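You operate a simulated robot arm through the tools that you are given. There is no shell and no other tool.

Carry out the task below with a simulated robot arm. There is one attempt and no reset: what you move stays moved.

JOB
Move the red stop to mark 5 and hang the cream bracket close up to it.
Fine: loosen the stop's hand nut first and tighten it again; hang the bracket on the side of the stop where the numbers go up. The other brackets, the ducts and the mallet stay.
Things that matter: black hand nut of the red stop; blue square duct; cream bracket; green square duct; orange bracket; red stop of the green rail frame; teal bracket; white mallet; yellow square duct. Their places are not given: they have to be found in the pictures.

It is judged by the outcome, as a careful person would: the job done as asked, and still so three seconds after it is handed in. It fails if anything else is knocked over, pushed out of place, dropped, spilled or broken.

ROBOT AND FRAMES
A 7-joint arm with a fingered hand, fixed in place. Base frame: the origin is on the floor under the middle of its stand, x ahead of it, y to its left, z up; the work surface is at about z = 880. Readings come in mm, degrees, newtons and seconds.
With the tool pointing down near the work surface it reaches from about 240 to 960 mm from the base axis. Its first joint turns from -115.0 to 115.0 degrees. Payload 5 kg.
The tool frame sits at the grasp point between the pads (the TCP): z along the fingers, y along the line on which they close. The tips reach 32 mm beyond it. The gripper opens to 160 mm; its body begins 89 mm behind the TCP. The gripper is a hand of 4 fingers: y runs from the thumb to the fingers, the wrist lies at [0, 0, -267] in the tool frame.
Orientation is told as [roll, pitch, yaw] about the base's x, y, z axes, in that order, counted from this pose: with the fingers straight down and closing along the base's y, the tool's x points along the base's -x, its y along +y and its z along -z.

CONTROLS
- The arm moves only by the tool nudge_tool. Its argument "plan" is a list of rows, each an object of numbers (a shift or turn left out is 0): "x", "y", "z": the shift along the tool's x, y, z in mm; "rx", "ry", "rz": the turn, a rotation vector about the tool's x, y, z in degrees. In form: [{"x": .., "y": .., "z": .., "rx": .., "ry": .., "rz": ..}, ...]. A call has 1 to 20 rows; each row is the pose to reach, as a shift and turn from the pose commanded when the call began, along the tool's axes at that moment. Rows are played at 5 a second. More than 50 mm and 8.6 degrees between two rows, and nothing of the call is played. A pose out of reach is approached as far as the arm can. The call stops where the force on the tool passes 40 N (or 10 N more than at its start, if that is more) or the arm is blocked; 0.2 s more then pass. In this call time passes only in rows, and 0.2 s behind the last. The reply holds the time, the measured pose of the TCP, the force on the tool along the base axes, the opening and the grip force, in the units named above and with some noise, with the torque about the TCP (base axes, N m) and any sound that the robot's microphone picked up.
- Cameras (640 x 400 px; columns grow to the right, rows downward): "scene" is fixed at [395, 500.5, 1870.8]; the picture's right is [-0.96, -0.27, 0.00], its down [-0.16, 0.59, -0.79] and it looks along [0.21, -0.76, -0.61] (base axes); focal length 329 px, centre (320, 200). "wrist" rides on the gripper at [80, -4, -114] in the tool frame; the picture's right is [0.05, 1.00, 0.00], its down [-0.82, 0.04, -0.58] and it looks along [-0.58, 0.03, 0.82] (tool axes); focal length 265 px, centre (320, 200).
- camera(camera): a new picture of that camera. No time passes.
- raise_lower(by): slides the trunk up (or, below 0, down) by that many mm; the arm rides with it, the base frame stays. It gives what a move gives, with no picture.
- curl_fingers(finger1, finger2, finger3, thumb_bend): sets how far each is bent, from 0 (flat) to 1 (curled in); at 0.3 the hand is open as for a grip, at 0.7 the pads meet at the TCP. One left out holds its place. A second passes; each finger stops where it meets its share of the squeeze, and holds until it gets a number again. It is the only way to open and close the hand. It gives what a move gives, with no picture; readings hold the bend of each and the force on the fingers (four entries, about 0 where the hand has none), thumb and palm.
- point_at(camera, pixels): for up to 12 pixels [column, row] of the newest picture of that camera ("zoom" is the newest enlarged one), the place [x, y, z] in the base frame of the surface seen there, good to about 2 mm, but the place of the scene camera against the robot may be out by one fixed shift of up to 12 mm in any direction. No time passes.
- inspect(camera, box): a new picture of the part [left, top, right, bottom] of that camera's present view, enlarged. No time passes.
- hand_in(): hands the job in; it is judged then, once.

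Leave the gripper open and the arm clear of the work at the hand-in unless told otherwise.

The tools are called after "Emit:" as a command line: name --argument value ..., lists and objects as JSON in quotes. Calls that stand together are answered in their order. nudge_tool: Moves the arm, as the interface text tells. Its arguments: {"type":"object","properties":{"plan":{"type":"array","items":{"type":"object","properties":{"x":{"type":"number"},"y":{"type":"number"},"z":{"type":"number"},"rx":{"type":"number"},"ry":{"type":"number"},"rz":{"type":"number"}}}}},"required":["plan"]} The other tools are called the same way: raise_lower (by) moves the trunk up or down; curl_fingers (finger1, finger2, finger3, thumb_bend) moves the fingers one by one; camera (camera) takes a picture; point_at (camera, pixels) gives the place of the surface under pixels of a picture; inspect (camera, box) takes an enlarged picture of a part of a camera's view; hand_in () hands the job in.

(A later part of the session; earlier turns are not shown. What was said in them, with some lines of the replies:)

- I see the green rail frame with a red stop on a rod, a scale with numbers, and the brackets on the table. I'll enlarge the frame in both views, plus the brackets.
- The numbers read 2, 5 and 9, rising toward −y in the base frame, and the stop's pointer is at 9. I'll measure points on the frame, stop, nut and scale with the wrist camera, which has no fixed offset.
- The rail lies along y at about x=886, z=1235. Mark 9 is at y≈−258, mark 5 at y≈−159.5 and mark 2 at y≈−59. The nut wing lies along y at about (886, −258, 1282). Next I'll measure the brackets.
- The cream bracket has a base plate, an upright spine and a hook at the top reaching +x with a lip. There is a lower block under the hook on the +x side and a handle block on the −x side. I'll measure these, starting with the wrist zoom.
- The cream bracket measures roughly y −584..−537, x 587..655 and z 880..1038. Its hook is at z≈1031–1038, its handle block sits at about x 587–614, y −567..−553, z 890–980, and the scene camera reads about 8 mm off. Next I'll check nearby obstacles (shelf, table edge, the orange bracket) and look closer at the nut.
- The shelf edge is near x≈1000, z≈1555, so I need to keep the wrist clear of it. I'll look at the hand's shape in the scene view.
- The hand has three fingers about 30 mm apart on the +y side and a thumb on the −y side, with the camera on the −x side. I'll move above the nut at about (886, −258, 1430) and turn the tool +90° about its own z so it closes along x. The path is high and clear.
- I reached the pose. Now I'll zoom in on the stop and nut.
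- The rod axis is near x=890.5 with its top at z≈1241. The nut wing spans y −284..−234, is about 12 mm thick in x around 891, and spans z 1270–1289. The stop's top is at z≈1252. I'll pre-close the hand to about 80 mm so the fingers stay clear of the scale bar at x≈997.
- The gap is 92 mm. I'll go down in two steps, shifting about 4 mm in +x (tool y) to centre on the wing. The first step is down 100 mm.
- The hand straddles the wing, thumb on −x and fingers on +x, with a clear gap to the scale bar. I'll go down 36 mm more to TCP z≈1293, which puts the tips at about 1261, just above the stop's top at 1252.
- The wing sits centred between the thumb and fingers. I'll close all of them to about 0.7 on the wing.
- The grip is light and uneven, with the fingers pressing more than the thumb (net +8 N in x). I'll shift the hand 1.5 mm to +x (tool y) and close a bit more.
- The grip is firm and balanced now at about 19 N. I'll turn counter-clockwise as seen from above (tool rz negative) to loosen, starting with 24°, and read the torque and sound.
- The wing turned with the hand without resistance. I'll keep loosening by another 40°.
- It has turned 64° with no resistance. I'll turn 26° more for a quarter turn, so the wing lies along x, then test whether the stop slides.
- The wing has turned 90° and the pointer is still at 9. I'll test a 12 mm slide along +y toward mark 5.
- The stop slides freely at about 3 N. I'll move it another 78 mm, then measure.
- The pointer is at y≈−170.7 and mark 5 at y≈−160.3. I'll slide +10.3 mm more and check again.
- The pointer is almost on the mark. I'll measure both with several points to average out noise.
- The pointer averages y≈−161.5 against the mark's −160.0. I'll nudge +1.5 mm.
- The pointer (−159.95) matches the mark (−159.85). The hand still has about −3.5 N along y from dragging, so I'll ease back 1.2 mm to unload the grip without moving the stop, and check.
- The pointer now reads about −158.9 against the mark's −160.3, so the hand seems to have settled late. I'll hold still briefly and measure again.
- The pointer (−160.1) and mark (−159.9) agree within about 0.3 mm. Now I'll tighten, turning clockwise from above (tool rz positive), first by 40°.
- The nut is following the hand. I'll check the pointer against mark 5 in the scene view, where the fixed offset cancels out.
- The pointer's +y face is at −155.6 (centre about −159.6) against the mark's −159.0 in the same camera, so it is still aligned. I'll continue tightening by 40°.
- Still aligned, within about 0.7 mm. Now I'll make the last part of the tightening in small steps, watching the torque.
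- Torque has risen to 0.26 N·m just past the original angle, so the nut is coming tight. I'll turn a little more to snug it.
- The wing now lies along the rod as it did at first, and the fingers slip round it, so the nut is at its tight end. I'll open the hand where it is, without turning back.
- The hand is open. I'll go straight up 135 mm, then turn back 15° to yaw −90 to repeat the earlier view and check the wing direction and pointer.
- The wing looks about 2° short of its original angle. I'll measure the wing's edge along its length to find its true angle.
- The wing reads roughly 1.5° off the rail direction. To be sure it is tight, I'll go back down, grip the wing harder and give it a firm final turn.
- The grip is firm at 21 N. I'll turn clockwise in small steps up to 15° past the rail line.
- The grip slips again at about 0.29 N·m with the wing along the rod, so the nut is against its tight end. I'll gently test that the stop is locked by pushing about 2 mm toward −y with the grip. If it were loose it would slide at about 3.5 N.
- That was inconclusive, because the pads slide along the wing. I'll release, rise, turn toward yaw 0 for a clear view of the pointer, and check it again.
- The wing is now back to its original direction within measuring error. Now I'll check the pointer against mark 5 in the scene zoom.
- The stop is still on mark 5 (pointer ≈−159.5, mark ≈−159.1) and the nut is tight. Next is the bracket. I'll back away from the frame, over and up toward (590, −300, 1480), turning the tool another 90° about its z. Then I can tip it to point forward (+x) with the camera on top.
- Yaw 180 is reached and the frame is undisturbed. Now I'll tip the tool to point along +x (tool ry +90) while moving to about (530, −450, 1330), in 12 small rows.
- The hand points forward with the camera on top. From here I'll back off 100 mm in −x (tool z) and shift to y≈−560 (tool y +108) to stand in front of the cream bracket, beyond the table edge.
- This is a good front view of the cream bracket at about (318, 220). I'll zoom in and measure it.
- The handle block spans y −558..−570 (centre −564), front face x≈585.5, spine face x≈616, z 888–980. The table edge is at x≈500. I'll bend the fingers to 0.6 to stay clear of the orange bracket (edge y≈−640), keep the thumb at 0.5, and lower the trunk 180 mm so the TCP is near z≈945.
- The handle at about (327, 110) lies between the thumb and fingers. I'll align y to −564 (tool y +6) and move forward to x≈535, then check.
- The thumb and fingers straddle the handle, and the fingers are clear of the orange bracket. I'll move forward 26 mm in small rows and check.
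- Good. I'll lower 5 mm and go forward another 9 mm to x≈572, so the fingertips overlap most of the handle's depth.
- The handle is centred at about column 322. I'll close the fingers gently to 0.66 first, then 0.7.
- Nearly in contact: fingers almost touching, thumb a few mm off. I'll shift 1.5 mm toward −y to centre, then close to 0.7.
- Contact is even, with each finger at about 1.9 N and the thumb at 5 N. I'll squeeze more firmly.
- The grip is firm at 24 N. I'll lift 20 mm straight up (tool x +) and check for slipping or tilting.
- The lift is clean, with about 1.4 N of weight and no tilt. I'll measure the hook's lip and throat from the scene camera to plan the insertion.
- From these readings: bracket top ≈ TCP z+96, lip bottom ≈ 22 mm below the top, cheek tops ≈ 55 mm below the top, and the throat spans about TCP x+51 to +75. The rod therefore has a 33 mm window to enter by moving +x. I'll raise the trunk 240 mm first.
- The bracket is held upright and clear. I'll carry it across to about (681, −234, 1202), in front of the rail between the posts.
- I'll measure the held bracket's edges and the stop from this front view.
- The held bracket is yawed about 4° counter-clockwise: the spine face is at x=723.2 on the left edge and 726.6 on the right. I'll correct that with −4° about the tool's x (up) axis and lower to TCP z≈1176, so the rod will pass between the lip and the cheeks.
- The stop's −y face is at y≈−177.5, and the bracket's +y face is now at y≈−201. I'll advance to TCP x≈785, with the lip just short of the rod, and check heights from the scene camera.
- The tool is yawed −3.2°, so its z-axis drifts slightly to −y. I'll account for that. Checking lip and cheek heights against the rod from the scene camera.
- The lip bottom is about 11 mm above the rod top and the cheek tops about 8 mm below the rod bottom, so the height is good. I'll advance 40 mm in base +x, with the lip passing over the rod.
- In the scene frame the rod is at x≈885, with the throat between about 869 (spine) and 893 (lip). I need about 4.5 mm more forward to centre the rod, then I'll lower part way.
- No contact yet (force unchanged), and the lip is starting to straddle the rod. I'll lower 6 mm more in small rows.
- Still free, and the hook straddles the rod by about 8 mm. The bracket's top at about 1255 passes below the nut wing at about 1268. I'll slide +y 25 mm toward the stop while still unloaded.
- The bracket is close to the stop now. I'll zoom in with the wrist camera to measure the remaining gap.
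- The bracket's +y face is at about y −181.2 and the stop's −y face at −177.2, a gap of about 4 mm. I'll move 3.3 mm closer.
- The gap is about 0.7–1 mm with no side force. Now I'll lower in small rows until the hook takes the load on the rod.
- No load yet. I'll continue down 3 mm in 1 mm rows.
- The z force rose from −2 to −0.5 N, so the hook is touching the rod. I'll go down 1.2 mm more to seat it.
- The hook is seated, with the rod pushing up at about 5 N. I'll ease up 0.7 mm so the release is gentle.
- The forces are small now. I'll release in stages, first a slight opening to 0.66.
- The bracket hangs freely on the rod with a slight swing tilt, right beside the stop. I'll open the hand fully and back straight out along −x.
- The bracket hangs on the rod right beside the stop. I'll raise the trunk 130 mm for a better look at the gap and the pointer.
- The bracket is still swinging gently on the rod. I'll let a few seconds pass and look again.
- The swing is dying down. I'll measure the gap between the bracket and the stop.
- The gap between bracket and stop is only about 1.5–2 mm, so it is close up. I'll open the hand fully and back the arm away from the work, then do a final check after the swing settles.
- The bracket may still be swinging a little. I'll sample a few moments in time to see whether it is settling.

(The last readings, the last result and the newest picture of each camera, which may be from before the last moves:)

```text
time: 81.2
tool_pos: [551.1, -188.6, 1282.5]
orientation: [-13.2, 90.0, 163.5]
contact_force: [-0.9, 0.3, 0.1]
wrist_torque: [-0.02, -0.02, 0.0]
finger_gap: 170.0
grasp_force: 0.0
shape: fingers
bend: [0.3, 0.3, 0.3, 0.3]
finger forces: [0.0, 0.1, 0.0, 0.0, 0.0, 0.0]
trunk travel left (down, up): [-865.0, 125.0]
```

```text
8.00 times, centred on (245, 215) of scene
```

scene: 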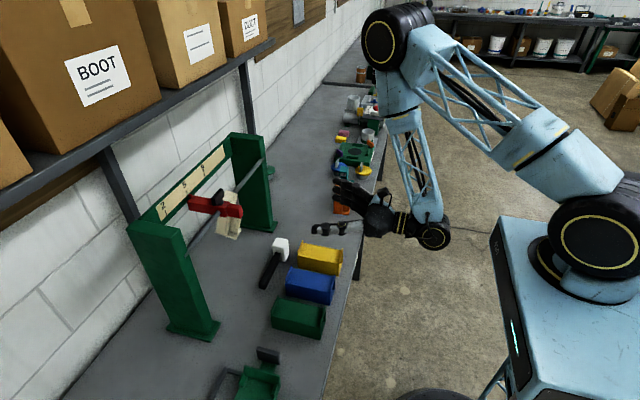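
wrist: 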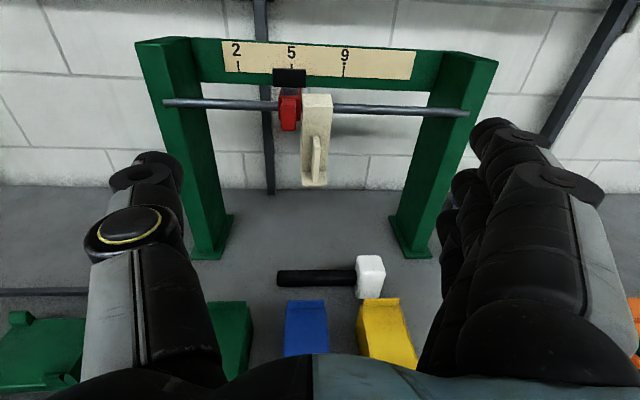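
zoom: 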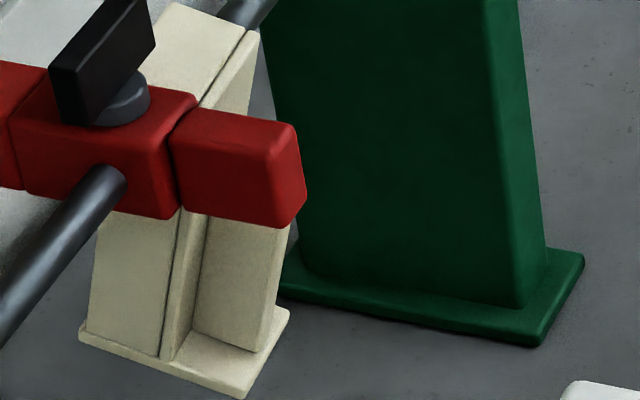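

It is still swinging a few degrees with little damping. I'll let more time pass, then sample twice again.

Emit:
nudge_tool --plan '[{"z": 0}, {"z": 0}, {"z": 0}, {"z": 0}, {"z": 0}, {"z": 0}, {"z": 0}, {"z": 0}, {"z": 0}, {"z": 0}, {"z": 0}, {"z": 0}, {"z": 0}, {"z": 0}, {"z": 0}, {"z": 0}, {"z": 0}, {"z": 0}, {"z": 0}, {"z": 0}]'

Emit:
nudge_tool --plan '[{"z": 0}, {"z": 0}, {"z": 0}, {"z": 0}, {"z": 0}, {"z": 0}, {"z": 0}, {"z": 0}, {"z": 0}, {"z": 0}, {"z": 0}, {"z": 0}, {"z": 0}, {"z": 0}, {"z": 0}, {"z": 0}, {"z": 0}, {"z": 0}, {"z": 0}, {"z": 0}]'

Emit:
nudge_tool --plan '[{"z": 0}, {"z": 0}, {"z": 0}, {"z": 0}, {"z": 0}, {"z": 0}, {"z": 0}, {"z": 0}, {"z": 0}, {"z": 0}, {"z": 0}, {"z": 0}, {"z": 0}, {"z": 0}, {"z": 0}, {"z": 0}, {"z": 0}, {"z": 0}, {"z": 0}, {"z": 0}]'

Emit:
inspect --camera "scene" --box '[215, 190, 275, 240]'

Emit:
nudge_tool --plan '[{"z": 0}]'

Emit:
inspect --camera "scene" --box '[215, 190, 275, 240]'

Emit:
nudge_tool --plan '[{"z": 0}]'

Emit:
inspect --camera "scene" --box '[215, 190, 275, 240]'

```text
time: 85.5
tool_pos: [550.7, -189.3, 1282.0]
orientation: [-15.4, 90.0, 161.4]
contact_force: [-1.0, 0.6, -0.1]
wrist_torque: [0.0, 0.02, 0.02]
finger_gap: 169.9
grasp_force: 0.1
shape: fingers
bend: [0.3, 0.3, 0.3, 0.3]
finger forces: [0.0, 0.0, 0.0, 0.0, 0.0, 0.0]
trunk travel left (down, up): [-865.0, 125.0]
```

```text
time: 89.7
tool_pos: [550.6, -187.6, 1282.2]
orientation: [-13.2, 90.0, 163.6]
contact_force: [-0.3, -0.7, 0.3]
wrist_torque: [-0.03, -0.01, -0.02]
finger_gap: 170.2
grasp_force: 0.1
shape: fingers
bend: [0.3, 0.3, 0.3, 0.3]
finger forces: [0.1, 0.1, 0.1, 0.0, 0.1, 0.1]
trunk travel left (down, up): [-865.0, 125.0]
```

```text
time: 93.8
tool_pos: [551.1, -189.3, 1281.5]
orientation: [-14.2, 90.0, 162.6]
contact_force: [-0.8, 0.2, -0.5]
wrist_torque: [-0.01, -0.01, 0.02]
finger_gap: 170.2
grasp_force: 0.1
shape: fingers
bend: [0.3, 0.3, 0.3, 0.3]
finger forces: [0.1, 0.0, 0.0, 0.0, 0.0, 0.0]
trunk travel left (down, up): [-865.0, 125.0]
```

```text
8.00 times, centred on (245, 215) of scene
```

zoom: 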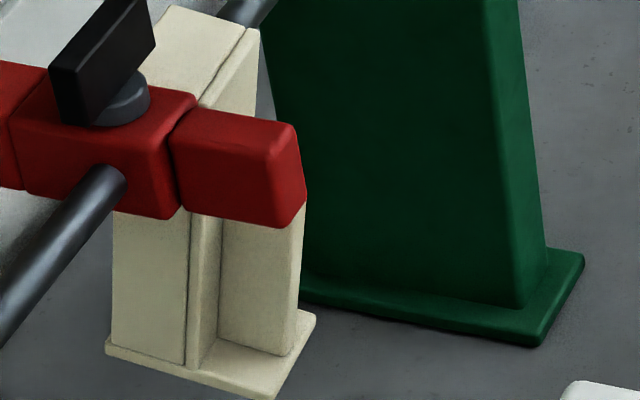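

```text
time: 94.2
tool_pos: [550.9, -189.1, 1283.4]
orientation: [-12.9, 90.0, 163.9]
contact_force: [0.2, -1.1, 0.2]
wrist_torque: [0.0, -0.01, -0.02]
finger_gap: 170.0
grasp_force: 0.0
shape: fingers
bend: [0.3, 0.3, 0.3, 0.3]
finger forces: [0.1, 0.1, 0.0, 0.0, 0.1, 0.0]
trunk travel left (down, up): [-865.0, 125.0]
```

```text
8.00 times, centred on (245, 215) of scene
```

zoom: 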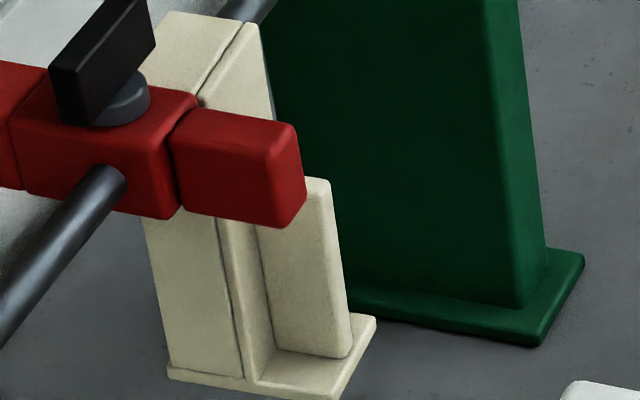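

```text
time: 94.7
tool_pos: [550.9, -189.2, 1282.1]
orientation: [-14.6, 90.1, 162.5]
contact_force: [-0.3, 0.1, -0.5]
wrist_torque: [0.02, 0.0, -0.01]
finger_gap: 170.0
grasp_force: 0.0
shape: fingers
bend: [0.3, 0.3, 0.3, 0.3]
finger forces: [0.0, 0.1, 0.0, 0.0, 0.0, 0.0]
trunk travel left (down, up): [-865.0, 125.0]
```

```text
8.00 times, centred on (245, 215) of scene
```

zoom: 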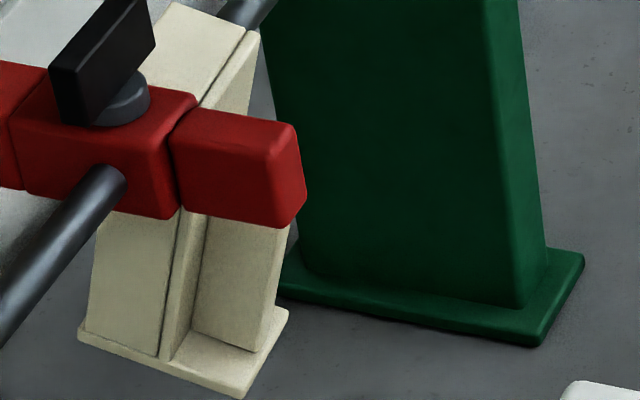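

The bracket keeps swinging between upright and about 16°, almost undamped, because I released it upright while it balances at about 8° (bottom toward +x). I'll go back, catch the handle gently at the balance angle to stop it, and release it there. First I'll set the fingers to 0.5 and lower the trunk 140 mm.

Emit:
curl_fingers --finger1 0.5 --finger2 0.5 --finger3 0.5 --thumb_bend 0.5

Emit:
raise_lower --by -140

Emit:
nudge_tool --plan '[{"ry": 4}, {"ry": 8}, {"ry": 8}]'

Emit:
camera --camera "wrist"

```text
time: 95.7
tool_pos: [550.7, -188.5, 1282.4]
orientation: [-14.2, 90.0, 162.6]
contact_force: [-0.2, -0.1, -0.4]
wrist_torque: [-0.01, 0.0, 0.01]
finger_gap: 92.2
grasp_force: 0.1
shape: fingers
bend: [0.5, 0.5, 0.5, 0.5]
finger forces: [0.0, 0.0, 0.1, 0.1, 0.0, 0.1]
trunk travel left (down, up): [-865.0, 125.0]
```

```text
time: 97.3
tool_pos: [550.7, -189.1, 1142.9]
orientation: [-23.0, 90.0, 153.6]
contact_force: [0.1, 0.0, 0.0]
wrist_torque: [-0.01, 0.0, 0.0]
finger_gap: 92.5
grasp_force: 0.0
shape: fingers
bend: [0.5, 0.5, 0.5, 0.5]
finger forces: [0.1, 0.1, 0.1, 0.1, 0.0, 0.0]
trunk travel left (down, up): [-725.0, 265.0]
```

```text
time: 98.1
tool_pos: [551.6, -187.6, 1142.1]
orientation: [179.8, 81.9, -3.3]
contact_force: [0.0, 0.5, -0.9]
wrist_torque: [0.01, -0.03, 0.01]
finger_gap: 92.0
grasp_force: 0.1
shape: fingers
bend: [0.5, 0.5, 0.5, 0.5]
finger forces: [0.0, 0.1, 0.0, 0.0, 0.0, 0.0]
trunk travel left (down, up): [-725.0, 265.0]
```

```text
taken
```

wrist: 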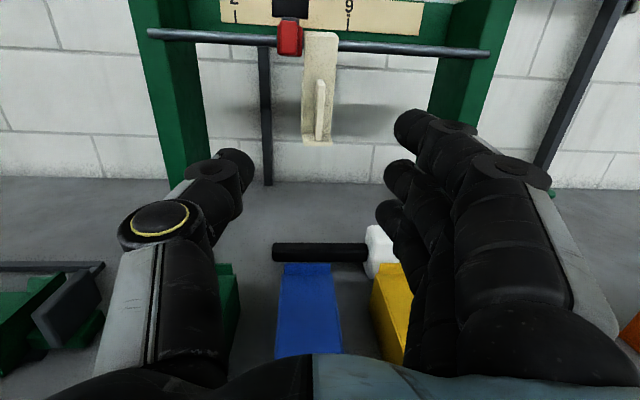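

The pose is good: pointing 8° upward. I'll advance horizontally 215 mm toward the bracket, stopping short, with the handle between thumb and fingers.

Emit:
nudge_tool --plan '[{"x": -5, "z": 35.6}, {"x": -10, "z": 71.3}, {"x": -15, "z": 107}, {"x": -20, "z": 142.6}, {"x": -25, "z": 178}, {"x": -30, "z": 213}]'

Emit:
camera --camera "wrist"

Emit:
inspect --camera "scene" --box '[190, 160, 310, 250]'

```text
time: 99.5
tool_pos: [764.7, -201.2, 1142.9]
orientation: [-179.8, 82.0, -3.0]
contact_force: [0.1, -1.0, 0.7]
wrist_torque: [0.01, -0.03, 0.01]
finger_gap: 92.0
grasp_force: 0.1
shape: fingers
bend: [0.5, 0.5, 0.5, 0.5]
finger forces: [0.0, 0.0, 0.0, 0.0, 0.0, 0.0]
trunk travel left (down, up): [-725.0, 265.0]
```

```text
taken
```

wrist: 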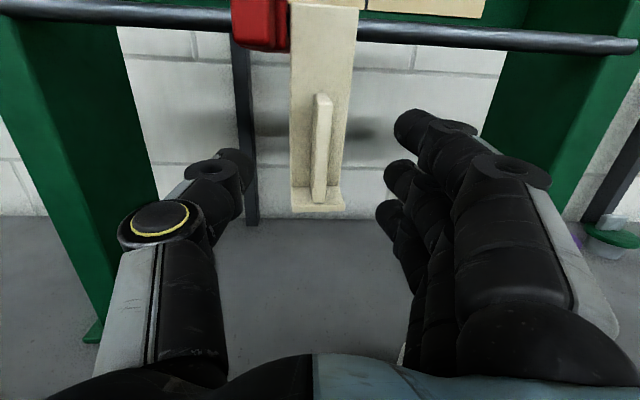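

```text
4.44 times, centred on (250, 205) of scene
```

zoom: 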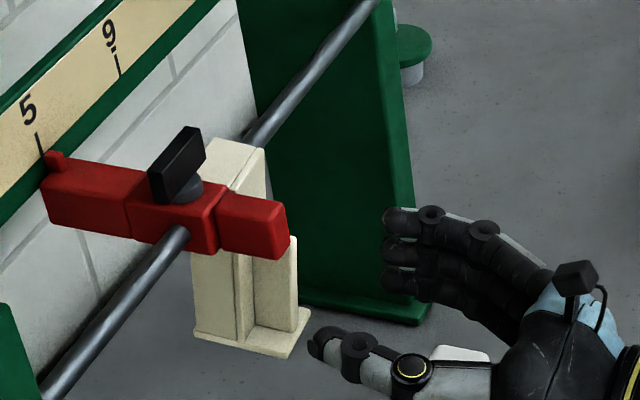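

The handle is centred at about column 322. I'll advance the last 60 mm, so the fingertips come alongside the handle but short of the spine.

Emit:
nudge_tool --plan '[{"x": -2.8, "z": 19.8}, {"x": -5.5, "z": 39.6}, {"x": -8.5, "z": 60.4}]'

Emit:
camera --camera "wrist"

Emit:
inspect --camera "scene" --box '[190, 160, 310, 250]'

```text
time: 100.3
tool_pos: [826.2, -203.9, 1140.0]
orientation: [-179.8, 82.0, -3.1]
contact_force: [0.4, -0.3, -0.5]
wrist_torque: [0.01, -0.02, 0.03]
finger_gap: 91.9
grasp_force: 0.1
shape: fingers
bend: [0.5, 0.5, 0.5, 0.5]
finger forces: [0.1, 0.0, 0.0, 0.1, 0.0, 0.0]
trunk travel left (down, up): [-725.0, 265.0]
```

```text
taken
```

wrist: 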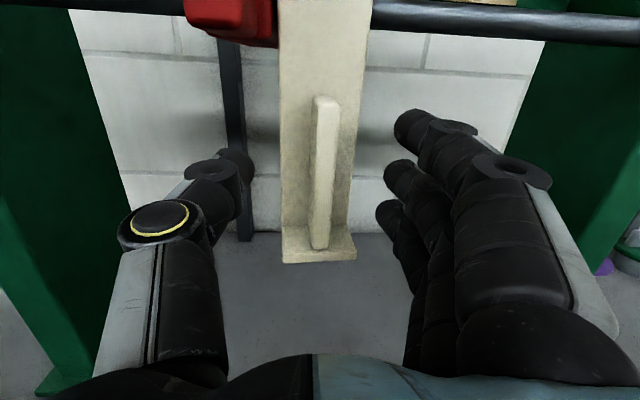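

```text
4.44 times, centred on (250, 205) of scene
```

zoom: 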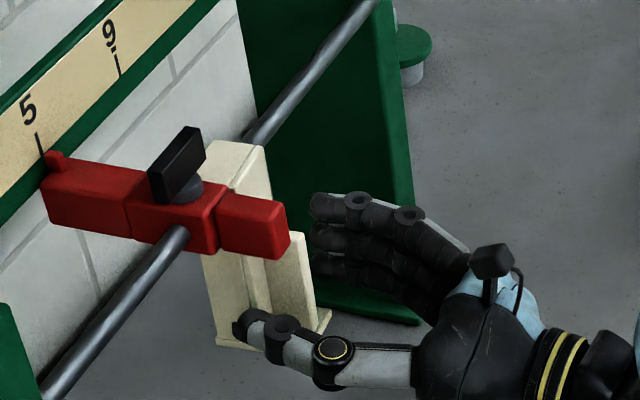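

In place, with nothing touched. I'll close to 0.65, just short of contact.

Emit:
curl_fingers --finger1 0.64 --finger2 0.64 --finger3 0.64 --thumb_bend 0.64

Emit:
camera --camera "wrist"

```text
time: 101.3
tool_pos: [825.6, -204.1, 1140.6]
orientation: [-180.1, 82.0, -3.3]
contact_force: [-0.2, -0.3, 0.4]
wrist_torque: [-0.01, 0.01, 0.02]
finger_gap: 40.7
grasp_force: 0.0
shape: fingers
bend: [0.64, 0.64, 0.64, 0.64]
finger forces: [0.1, 0.0, 0.1, 0.0, 0.0, 0.0]
trunk travel left (down, up): [-725.0, 265.0]
```

```text
taken
```

wrist: 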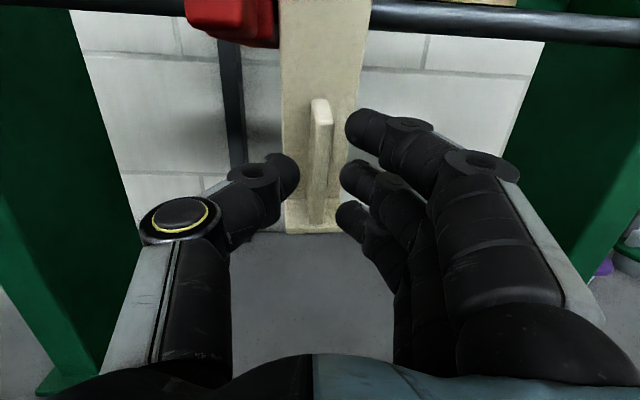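

Both sides are a few mm from the handle. I'll close gently to about 0.69 to brake the swing.

Emit:
curl_fingers --finger1 0.69 --finger2 0.69 --finger3 0.69 --thumb_bend 0.69

Emit:
camera --camera "wrist"

Emit:
inspect --camera "scene" --box '[215, 190, 275, 240]'

```text
time: 102.3
tool_pos: [825.6, -205.0, 1141.3]
orientation: [-180.1, 82.1, -3.2]
contact_force: [-0.4, -0.6, -0.8]
wrist_torque: [0.02, -0.03, 0.01]
finger_gap: 25.9
grasp_force: 0.6
shape: fingers
bend: [0.69, 0.69, 0.69, 0.69]
finger forces: [0.3, 0.0, 0.0, 0.0, 0.0, 0.1]
trunk travel left (down, up): [-725.0, 265.0]
```

```text
taken
```

wrist: 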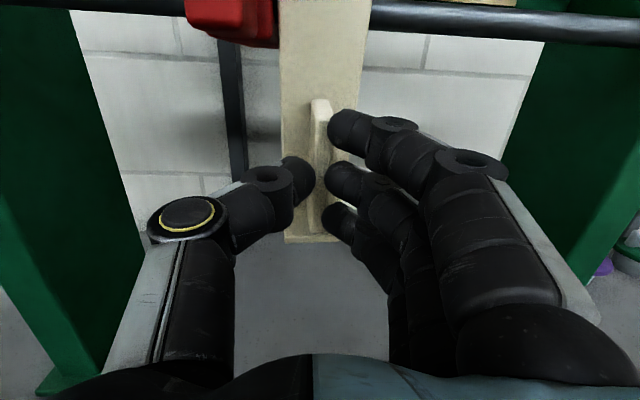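

```text
8.00 times, centred on (245, 215) of scene
```

zoom: 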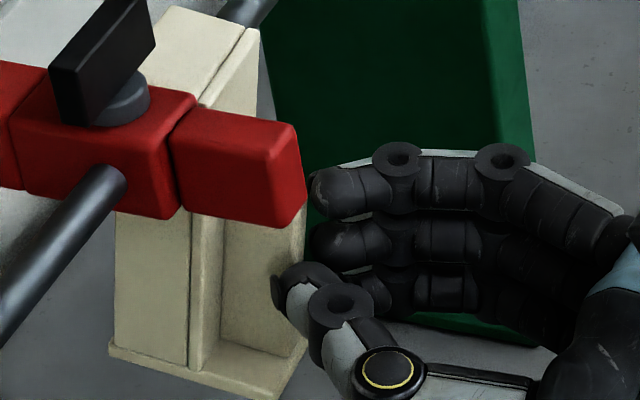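

Emit:
nudge_tool --plan '[{"z": 0}]'

Emit:
inspect --camera "scene" --box '[215, 190, 275, 240]'

Emit:
nudge_tool --plan '[{"z": 0}]'

Emit:
inspect --camera "scene" --box '[215, 190, 275, 240]'

Emit:
inspect --camera "wrist" --box '[270, 80, 370, 250]'

```text
time: 102.7
tool_pos: [824.0, -204.6, 1141.0]
orientation: [-180.0, 82.0, -3.2]
contact_force: [-0.6, -0.2, -1.2]
wrist_torque: [0.01, -0.01, -0.02]
finger_gap: 25.8
grasp_force: 0.0
shape: fingers
bend: [0.69, 0.69, 0.69, 0.69]
finger forces: [0.2, 0.1, 0.0, 0.0, 0.0, 0.0]
trunk travel left (down, up): [-725.0, 265.0]
```

```text
8.00 times, centred on (245, 215) of scene
```

zoom: 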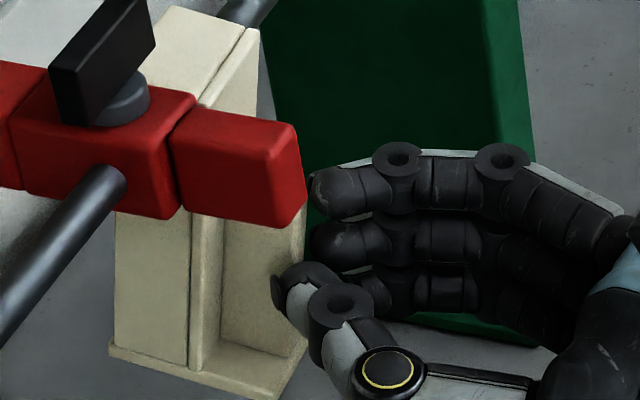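

```text
time: 103.1
tool_pos: [825.6, -204.2, 1141.0]
orientation: [-179.9, 82.0, -3.1]
contact_force: [0.8, 0.0, -0.3]
wrist_torque: [-0.01, 0.01, 0.05]
finger_gap: 25.9
grasp_force: 0.2
shape: fingers
bend: [0.69, 0.69, 0.69, 0.69]
finger forces: [0.2, 0.0, 0.0, 0.0, 0.0, 0.1]
trunk travel left (down, up): [-725.0, 265.0]
```

```text
8.00 times, centred on (245, 215) of scene
```

zoom: 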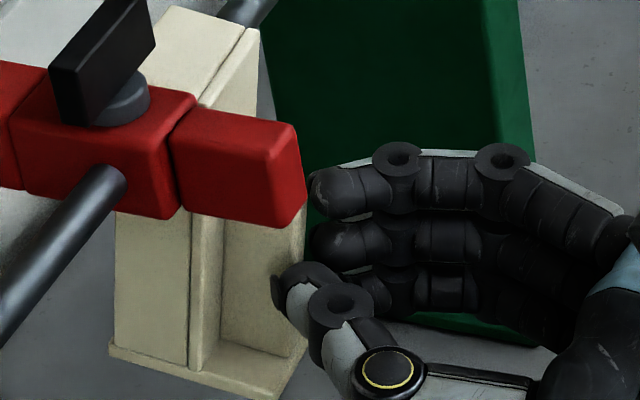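

```text
2.35 times, centred on (320, 165) of wrist
```

zoom: 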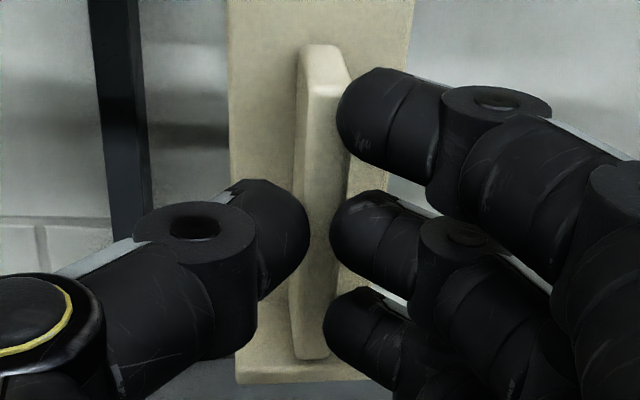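

The bracket is now still, lightly braked near its balance angle. I'll ease the thumb open very slightly, so it can creep to equilibrium with friction still damping it.

Emit:
curl_fingers --thumb_bend 0.687

Emit:
inspect --camera "scene" --box '[215, 190, 275, 240]'

Emit:
curl_fingers --thumb_bend 0.684

Emit:
inspect --camera "scene" --box '[215, 190, 275, 240]'

```text
time: 104.1
tool_pos: [826.5, -205.1, 1142.0]
orientation: [-180.0, 82.1, -3.1]
contact_force: [0.7, 0.8, 0.1]
wrist_torque: [-0.02, -0.02, -0.01]
finger_gap: 26.7
grasp_force: 0.1
shape: fingers
bend: [0.69, 0.69, 0.69, 0.68]
finger forces: [0.2, 0.1, 0.0, 0.0, 0.0, 0.1]
trunk travel left (down, up): [-725.0, 265.0]
```

```text
8.00 times, centred on (245, 215) of scene
```

zoom: 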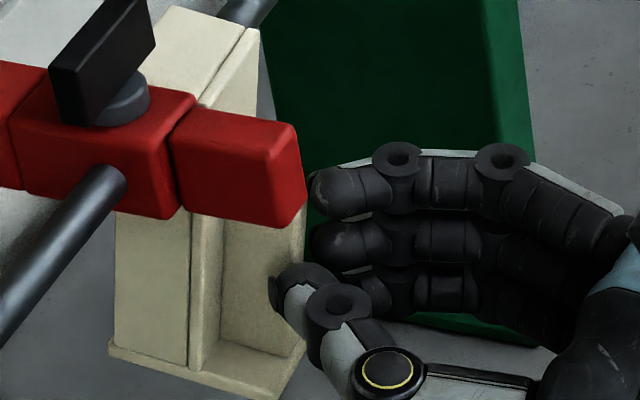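

```text
time: 105.1
tool_pos: [824.9, -204.3, 1140.8]
orientation: [-180.1, 82.0, -3.2]
contact_force: [0.1, -0.7, 0.2]
wrist_torque: [-0.01, 0.03, 0.02]
finger_gap: 26.7
grasp_force: 0.5
shape: fingers
bend: [0.69, 0.69, 0.69, 0.68]
finger forces: [0.2, 0.1, 0.0, 0.0, 0.1, 0.1]
trunk travel left (down, up): [-725.0, 265.0]
```

```text
8.00 times, centred on (245, 215) of scene
```

zoom: 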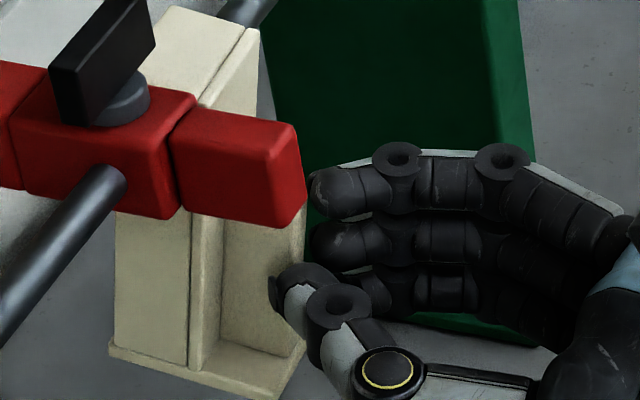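

It rests lightly against the fingertips, tilted slightly beyond balance. If I back the hand out very slowly, the bracket will follow to equilibrium without swinging. I'll retreat at 1 mm per row.

Emit:
nudge_tool --plan '[{"x": 0.07, "z": -0.5}, {"x": 0.14, "z": -1}, {"x": 0.21, "z": -1.5}, {"x": 0.28, "z": -2}, {"x": 0.35, "z": -2.5}, {"x": 0.42, "z": -3}, {"x": 0.49, "z": -3.5}, {"x": 0.56, "z": -4}, {"x": 0.63, "z": -4.5}, {"x": 0.7, "z": -5}, {"x": 0.77, "z": -5.5}, {"x": 0.84, "z": -6}, {"x": 0.91, "z": -6.5}, {"x": 0.98, "z": -7}, {"x": 1.05, "z": -7.5}, {"x": 1.12, "z": -8}, {"x": 1.2, "z": -8.5}, {"x": 1.27, "z": -9}, {"x": 1.34, "z": -9.5}, {"x": 1.4, "z": -10}]'

Emit:
inspect --camera "scene" --box '[215, 190, 275, 240]'

Emit:
nudge_tool --plan '[{"z": 0}]'

Emit:
inspect --camera "scene" --box '[215, 190, 275, 240]'

Emit:
inspect --camera "wrist" --box '[270, 80, 370, 250]'

```text
time: 109.3
tool_pos: [816.6, -204.1, 1142.5]
orientation: [-180.0, 81.9, -3.2]
contact_force: [0.1, 0.1, 0.6]
wrist_torque: [0.02, -0.03, -0.01]
finger_gap: 26.6
grasp_force: 0.0
shape: fingers
bend: [0.69, 0.69, 0.69, 0.68]
finger forces: [0.0, 0.0, 0.0, 0.1, 0.0, 0.1]
trunk travel left (down, up): [-725.0, 265.0]
```

```text
8.00 times, centred on (245, 215) of scene
```

zoom: 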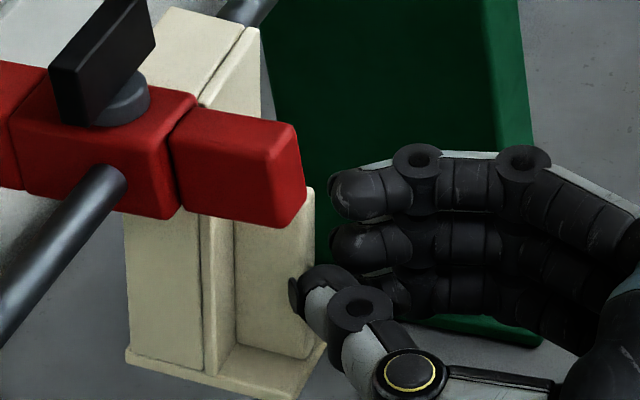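

```text
time: 109.7
tool_pos: [816.2, -203.9, 1142.1]
orientation: [-180.0, 81.9, -3.2]
contact_force: [0.1, 0.5, -0.1]
wrist_torque: [-0.01, 0.0, -0.01]
finger_gap: 26.7
grasp_force: 0.0
shape: fingers
bend: [0.69, 0.69, 0.69, 0.68]
finger forces: [0.0, 0.0, 0.0, 0.0, 0.0, 0.0]
trunk travel left (down, up): [-725.0, 265.0]
```

```text
8.00 times, centred on (245, 215) of scene
```

zoom: 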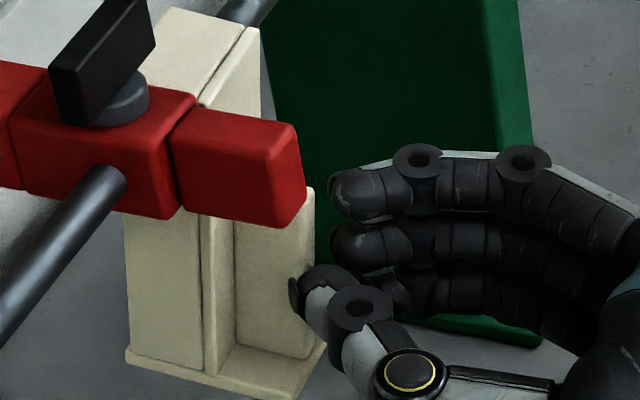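

```text
2.35 times, centred on (320, 165) of wrist
```

zoom: 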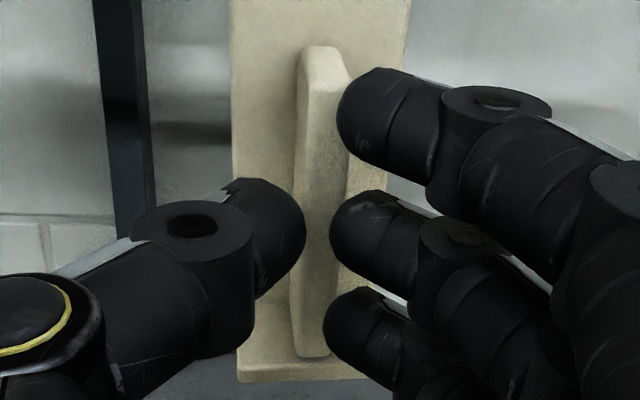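

The bracket has followed to about its balance angle and is still, with zero finger force. I'll retreat slowly further to see if it stays.

Emit:
nudge_tool --plan '[{"x": 0.1, "z": -0.7}, {"x": 0.2, "z": -1.4}, {"x": 0.3, "z": -2.1}, {"x": 0.4, "z": -2.8}, {"x": 0.5, "z": -3.5}, {"x": 0.6, "z": -4.2}, {"x": 0.7, "z": -4.9}, {"x": 0.8, "z": -5.6}, {"x": 0.9, "z": -6.4}, {"x": 1.0, "z": -7.2}, {"x": 1.1, "z": -8}, {"x": 1.25, "z": -9}, {"x": 1.4, "z": -10}, {"x": 1.5, "z": -11}, {"x": 1.7, "z": -12}]'

Emit:
inspect --camera "scene" --box '[215, 190, 275, 240]'

Emit:
nudge_tool --plan '[{"z": 0}]'

Emit:
inspect --camera "scene" --box '[215, 190, 275, 240]'

Emit:
inspect --camera "wrist" --box '[270, 80, 370, 250]'

```text
time: 112.9
tool_pos: [803.8, -202.6, 1143.4]
orientation: [-179.9, 81.9, -3.1]
contact_force: [0.4, -0.4, -1.1]
wrist_torque: [-0.01, 0.01, -0.02]
finger_gap: 26.7
grasp_force: 0.0
shape: fingers
bend: [0.69, 0.69, 0.69, 0.68]
finger forces: [0.1, 0.0, 0.0, 0.1, 0.0, 0.0]
trunk travel left (down, up): [-725.0, 265.0]
```

```text
8.00 times, centred on (245, 215) of scene
```

zoom: 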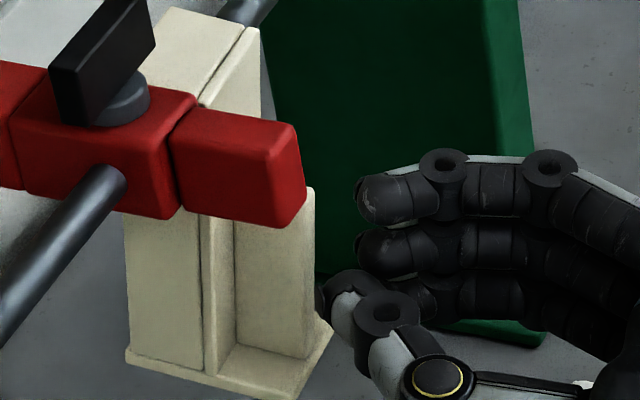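

```text
time: 113.3
tool_pos: [803.3, -203.3, 1143.2]
orientation: [-179.9, 82.0, -3.2]
contact_force: [-1.1, -0.2, -0.1]
wrist_torque: [0.02, -0.03, 0.02]
finger_gap: 26.9
grasp_force: 0.1
shape: fingers
bend: [0.69, 0.69, 0.69, 0.68]
finger forces: [0.0, 0.0, 0.0, 0.0, 0.1, 0.1]
trunk travel left (down, up): [-725.0, 265.0]
```

```text
8.00 times, centred on (245, 215) of scene
```

zoom: 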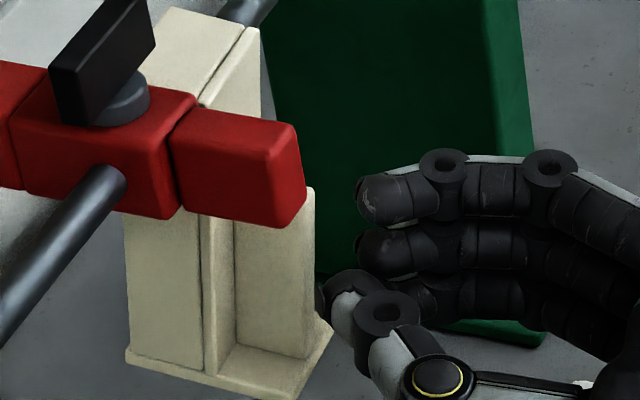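

```text
2.35 times, centred on (320, 165) of wrist
```

zoom: 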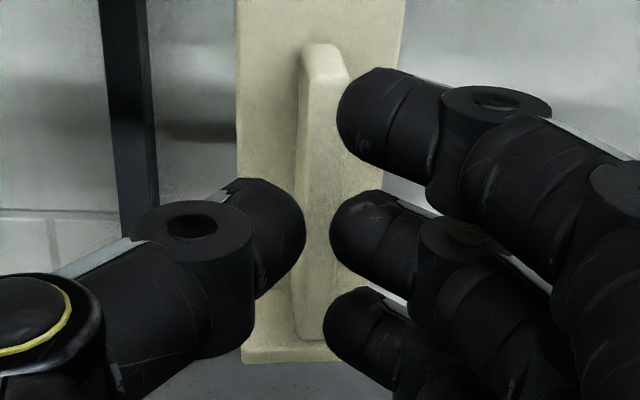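

The bracket now hangs free and still. I'll retreat 110 mm, open the hand, and raise the trunk for a final measurement.

Emit:
nudge_tool --plan '[{"x": 1, "z": -7}, {"x": 2.4, "z": -17}, {"x": 4.2, "z": -30}, {"x": 7, "z": -50}, {"x": 9.8, "z": -70}, {"x": 12.6, "z": -90}, {"x": 15.5, "z": -110}]'

Emit:
curl_fingers --finger1 0.3 --finger2 0.3 --finger3 0.3 --thumb_bend 0.3

Emit:
raise_lower --by 140

Emit:
camera --camera "wrist"

Emit:
inspect --camera "scene" --box '[190, 160, 290, 240]'

```text
time: 114.9
tool_pos: [692.3, -198.5, 1142.3]
orientation: [-179.9, 81.9, -3.2]
contact_force: [-0.5, 0.4, 0.4]
wrist_torque: [-0.01, 0.0, 0.0]
finger_gap: 26.6
grasp_force: 0.0
shape: fingers
bend: [0.69, 0.69, 0.69, 0.68]
finger forces: [0.0, 0.1, 0.0, 0.0, 0.0, 0.0]
trunk travel left (down, up): [-725.0, 265.0]
```

```text
time: 115.9
tool_pos: [693.2, -197.5, 1141.9]
orientation: [-180.0, 82.0, -3.3]
contact_force: [-0.7, -0.7, 0.4]
wrist_torque: [0.01, 0.0, -0.02]
finger_gap: 169.8
grasp_force: 0.0
shape: fingers
bend: [0.3, 0.3, 0.3, 0.3]
finger forces: [0.0, 0.0, 0.0, 0.0, 0.0, 0.0]
trunk travel left (down, up): [-725.0, 265.0]
```

```text
time: 117.6
tool_pos: [692.4, -197.7, 1281.4]
orientation: [-180.1, 82.0, -3.2]
contact_force: [0.0, -0.7, 0.5]
wrist_torque: [0.0, 0.02, -0.02]
finger_gap: 170.1
grasp_force: 0.1
shape: fingers
bend: [0.3, 0.3, 0.3, 0.3]
finger forces: [0.1, 0.0, 0.0, 0.0, 0.0, 0.0]
trunk travel left (down, up): [-865.0, 125.0]
```

```text
taken
```

wrist: 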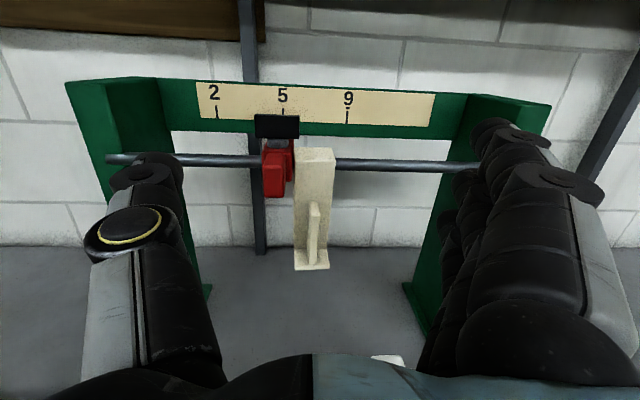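

```text
5.00 times, centred on (240, 200) of scene
```

zoom: 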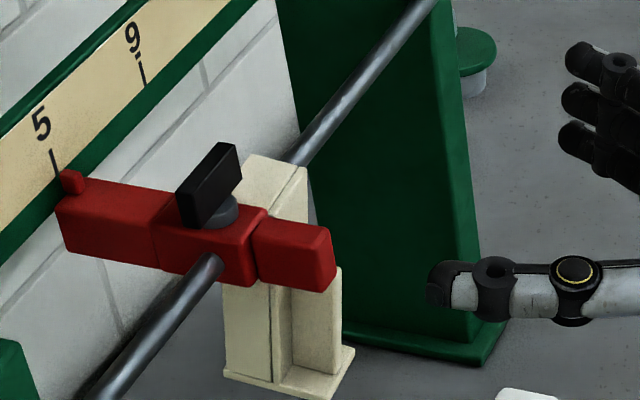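

The bracket hangs still. I'll measure the gap to the stop and check the pointer one last time.

Emit:
inspect --camera "wrist" --box '[270, 135, 330, 175]'

Emit:
point_at --camera "zoom" --pixels '[[225, 100], [225, 130], [225, 160], [290, 160], [300, 180], [290, 230], [280, 260], [300, 140], [245, 200], [215, 240], [255, 220], [630, 180]]'

Emit:
inspect --camera "scene" --box '[190, 170, 230, 210]'

Emit:
point_at --camera "zoom" --pixels '[[115, 262], [125, 265], [110, 268], [130, 272], [120, 275], [118, 268], [82, 210], [84, 220], [88, 232], [92, 242], [90, 237], [86, 226]]'

```text
10.00 times, centred on (300, 155) of wrist
```

zoom: 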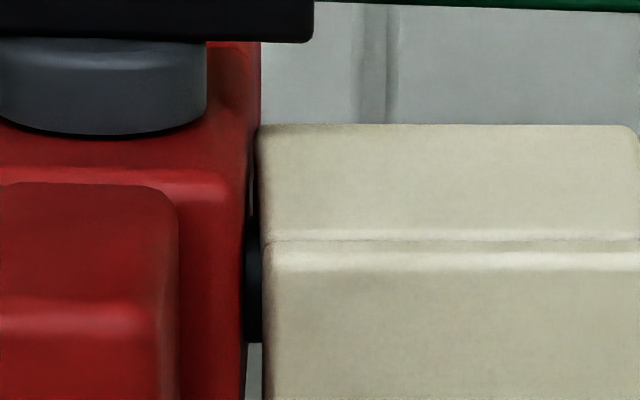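

```text
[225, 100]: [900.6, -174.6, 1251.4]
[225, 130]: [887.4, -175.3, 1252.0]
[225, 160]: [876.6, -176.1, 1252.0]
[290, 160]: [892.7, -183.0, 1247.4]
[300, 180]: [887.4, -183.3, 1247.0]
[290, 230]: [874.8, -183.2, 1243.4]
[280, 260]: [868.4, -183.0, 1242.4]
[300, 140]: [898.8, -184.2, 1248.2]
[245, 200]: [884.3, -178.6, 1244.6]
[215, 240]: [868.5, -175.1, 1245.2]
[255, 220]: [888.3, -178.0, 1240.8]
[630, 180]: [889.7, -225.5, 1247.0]
```

```text
10.00 times, centred on (210, 190) of scene
```

zoom: 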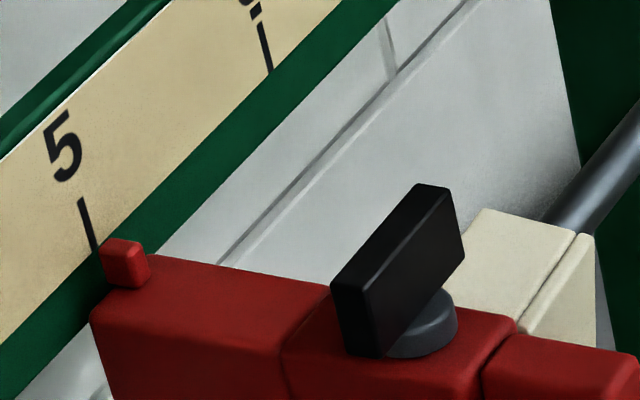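

```text
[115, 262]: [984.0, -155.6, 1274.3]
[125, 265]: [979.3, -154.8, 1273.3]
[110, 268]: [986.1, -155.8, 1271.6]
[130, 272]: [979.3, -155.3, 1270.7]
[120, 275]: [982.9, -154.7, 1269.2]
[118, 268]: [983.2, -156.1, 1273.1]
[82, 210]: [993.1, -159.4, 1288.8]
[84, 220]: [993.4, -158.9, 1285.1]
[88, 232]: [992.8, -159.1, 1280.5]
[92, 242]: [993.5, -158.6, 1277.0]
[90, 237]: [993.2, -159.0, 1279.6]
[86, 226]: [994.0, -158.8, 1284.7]
```

The stop's pointer is on mark 5 (−159.4 against −159.0) and the bracket hangs 0–2 mm from the stop on the 9 side. I'll back the arm further away and take a last overall picture.

Emit:
nudge_tool --plan '[{"x": 3.5, "z": -25}, {"x": 7, "z": -50}, {"x": 11, "z": -80}, {"x": 15, "z": -110}, {"x": 19, "z": -140}]'

Emit:
camera --camera "scene"

Emit:
inspect --camera "scene" --box '[190, 150, 400, 340]'

Emit:
camera --camera "wrist"

```text
time: 118.8
tool_pos: [550.2, -190.1, 1282.6]
orientation: [-179.8, 81.9, -3.0]
contact_force: [0.3, -0.2, -0.2]
wrist_torque: [-0.01, 0.01, 0.03]
finger_gap: 170.3
grasp_force: 0.1
shape: fingers
bend: [0.3, 0.3, 0.3, 0.3]
finger forces: [0.1, 0.0, 0.0, 0.1, 0.0, 0.0]
trunk travel left (down, up): [-865.0, 125.0]
```

```text
taken
```

scene: 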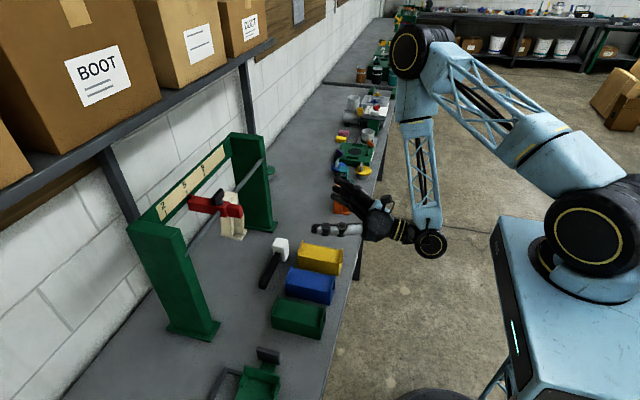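

```text
2.11 times, centred on (295, 245) of scene
```

zoom: 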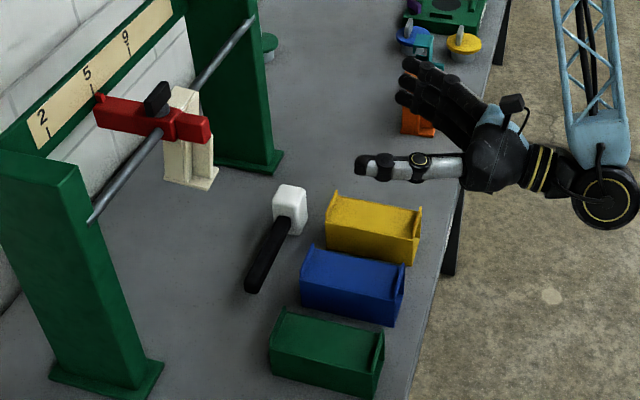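

```text
taken
```

wrist: 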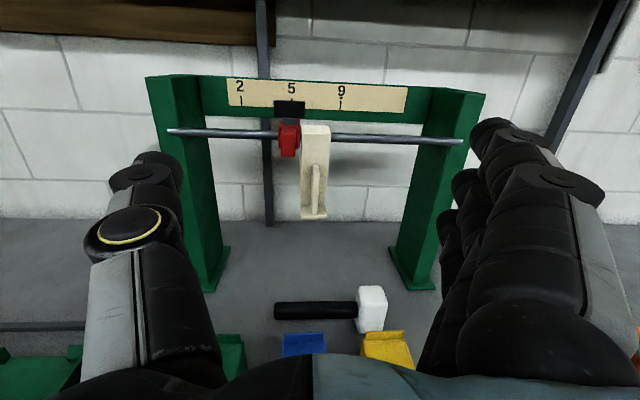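

The stop is at mark 5 with its nut tightened, and the cream bracket hangs still against its 9 side. The mallet, ducts and other brackets have not moved. The hand is open and the arm is clear, so I'm handing in.

Emit:
hand_in

```text
The job is handed in.
```

The red stop is at mark 5 with its hand nut tightened again. The cream bracket hangs still on the rail beside it, on the side toward mark 9 where the numbers go up.

- **Stop position:** the pointer is within about half a millimetre of mark 5.
- **Nut:** I turned it until the grip slipped at about 0.3 N·m, and the wing is back at its original angle. I tried a gentle push to confirm the stop was locked, but the test was inconclusive because the fingers slid along the wing. The pointer did not move while I hung the bracket.
- **Bracket:** the gap to the stop is about 2 mm at the front and close to zero at the back. After my first release the bracket kept swinging, so I caught it and let it go again at its balance angle. It was still when I handed in.
- **Everything else:** the ducts, mallet and frame look undisturbed in the last pictures. The orange and teal brackets were mostly hidden behind the hand there, but the arm did not touch them. The hand is open and the arm is clear of the work.
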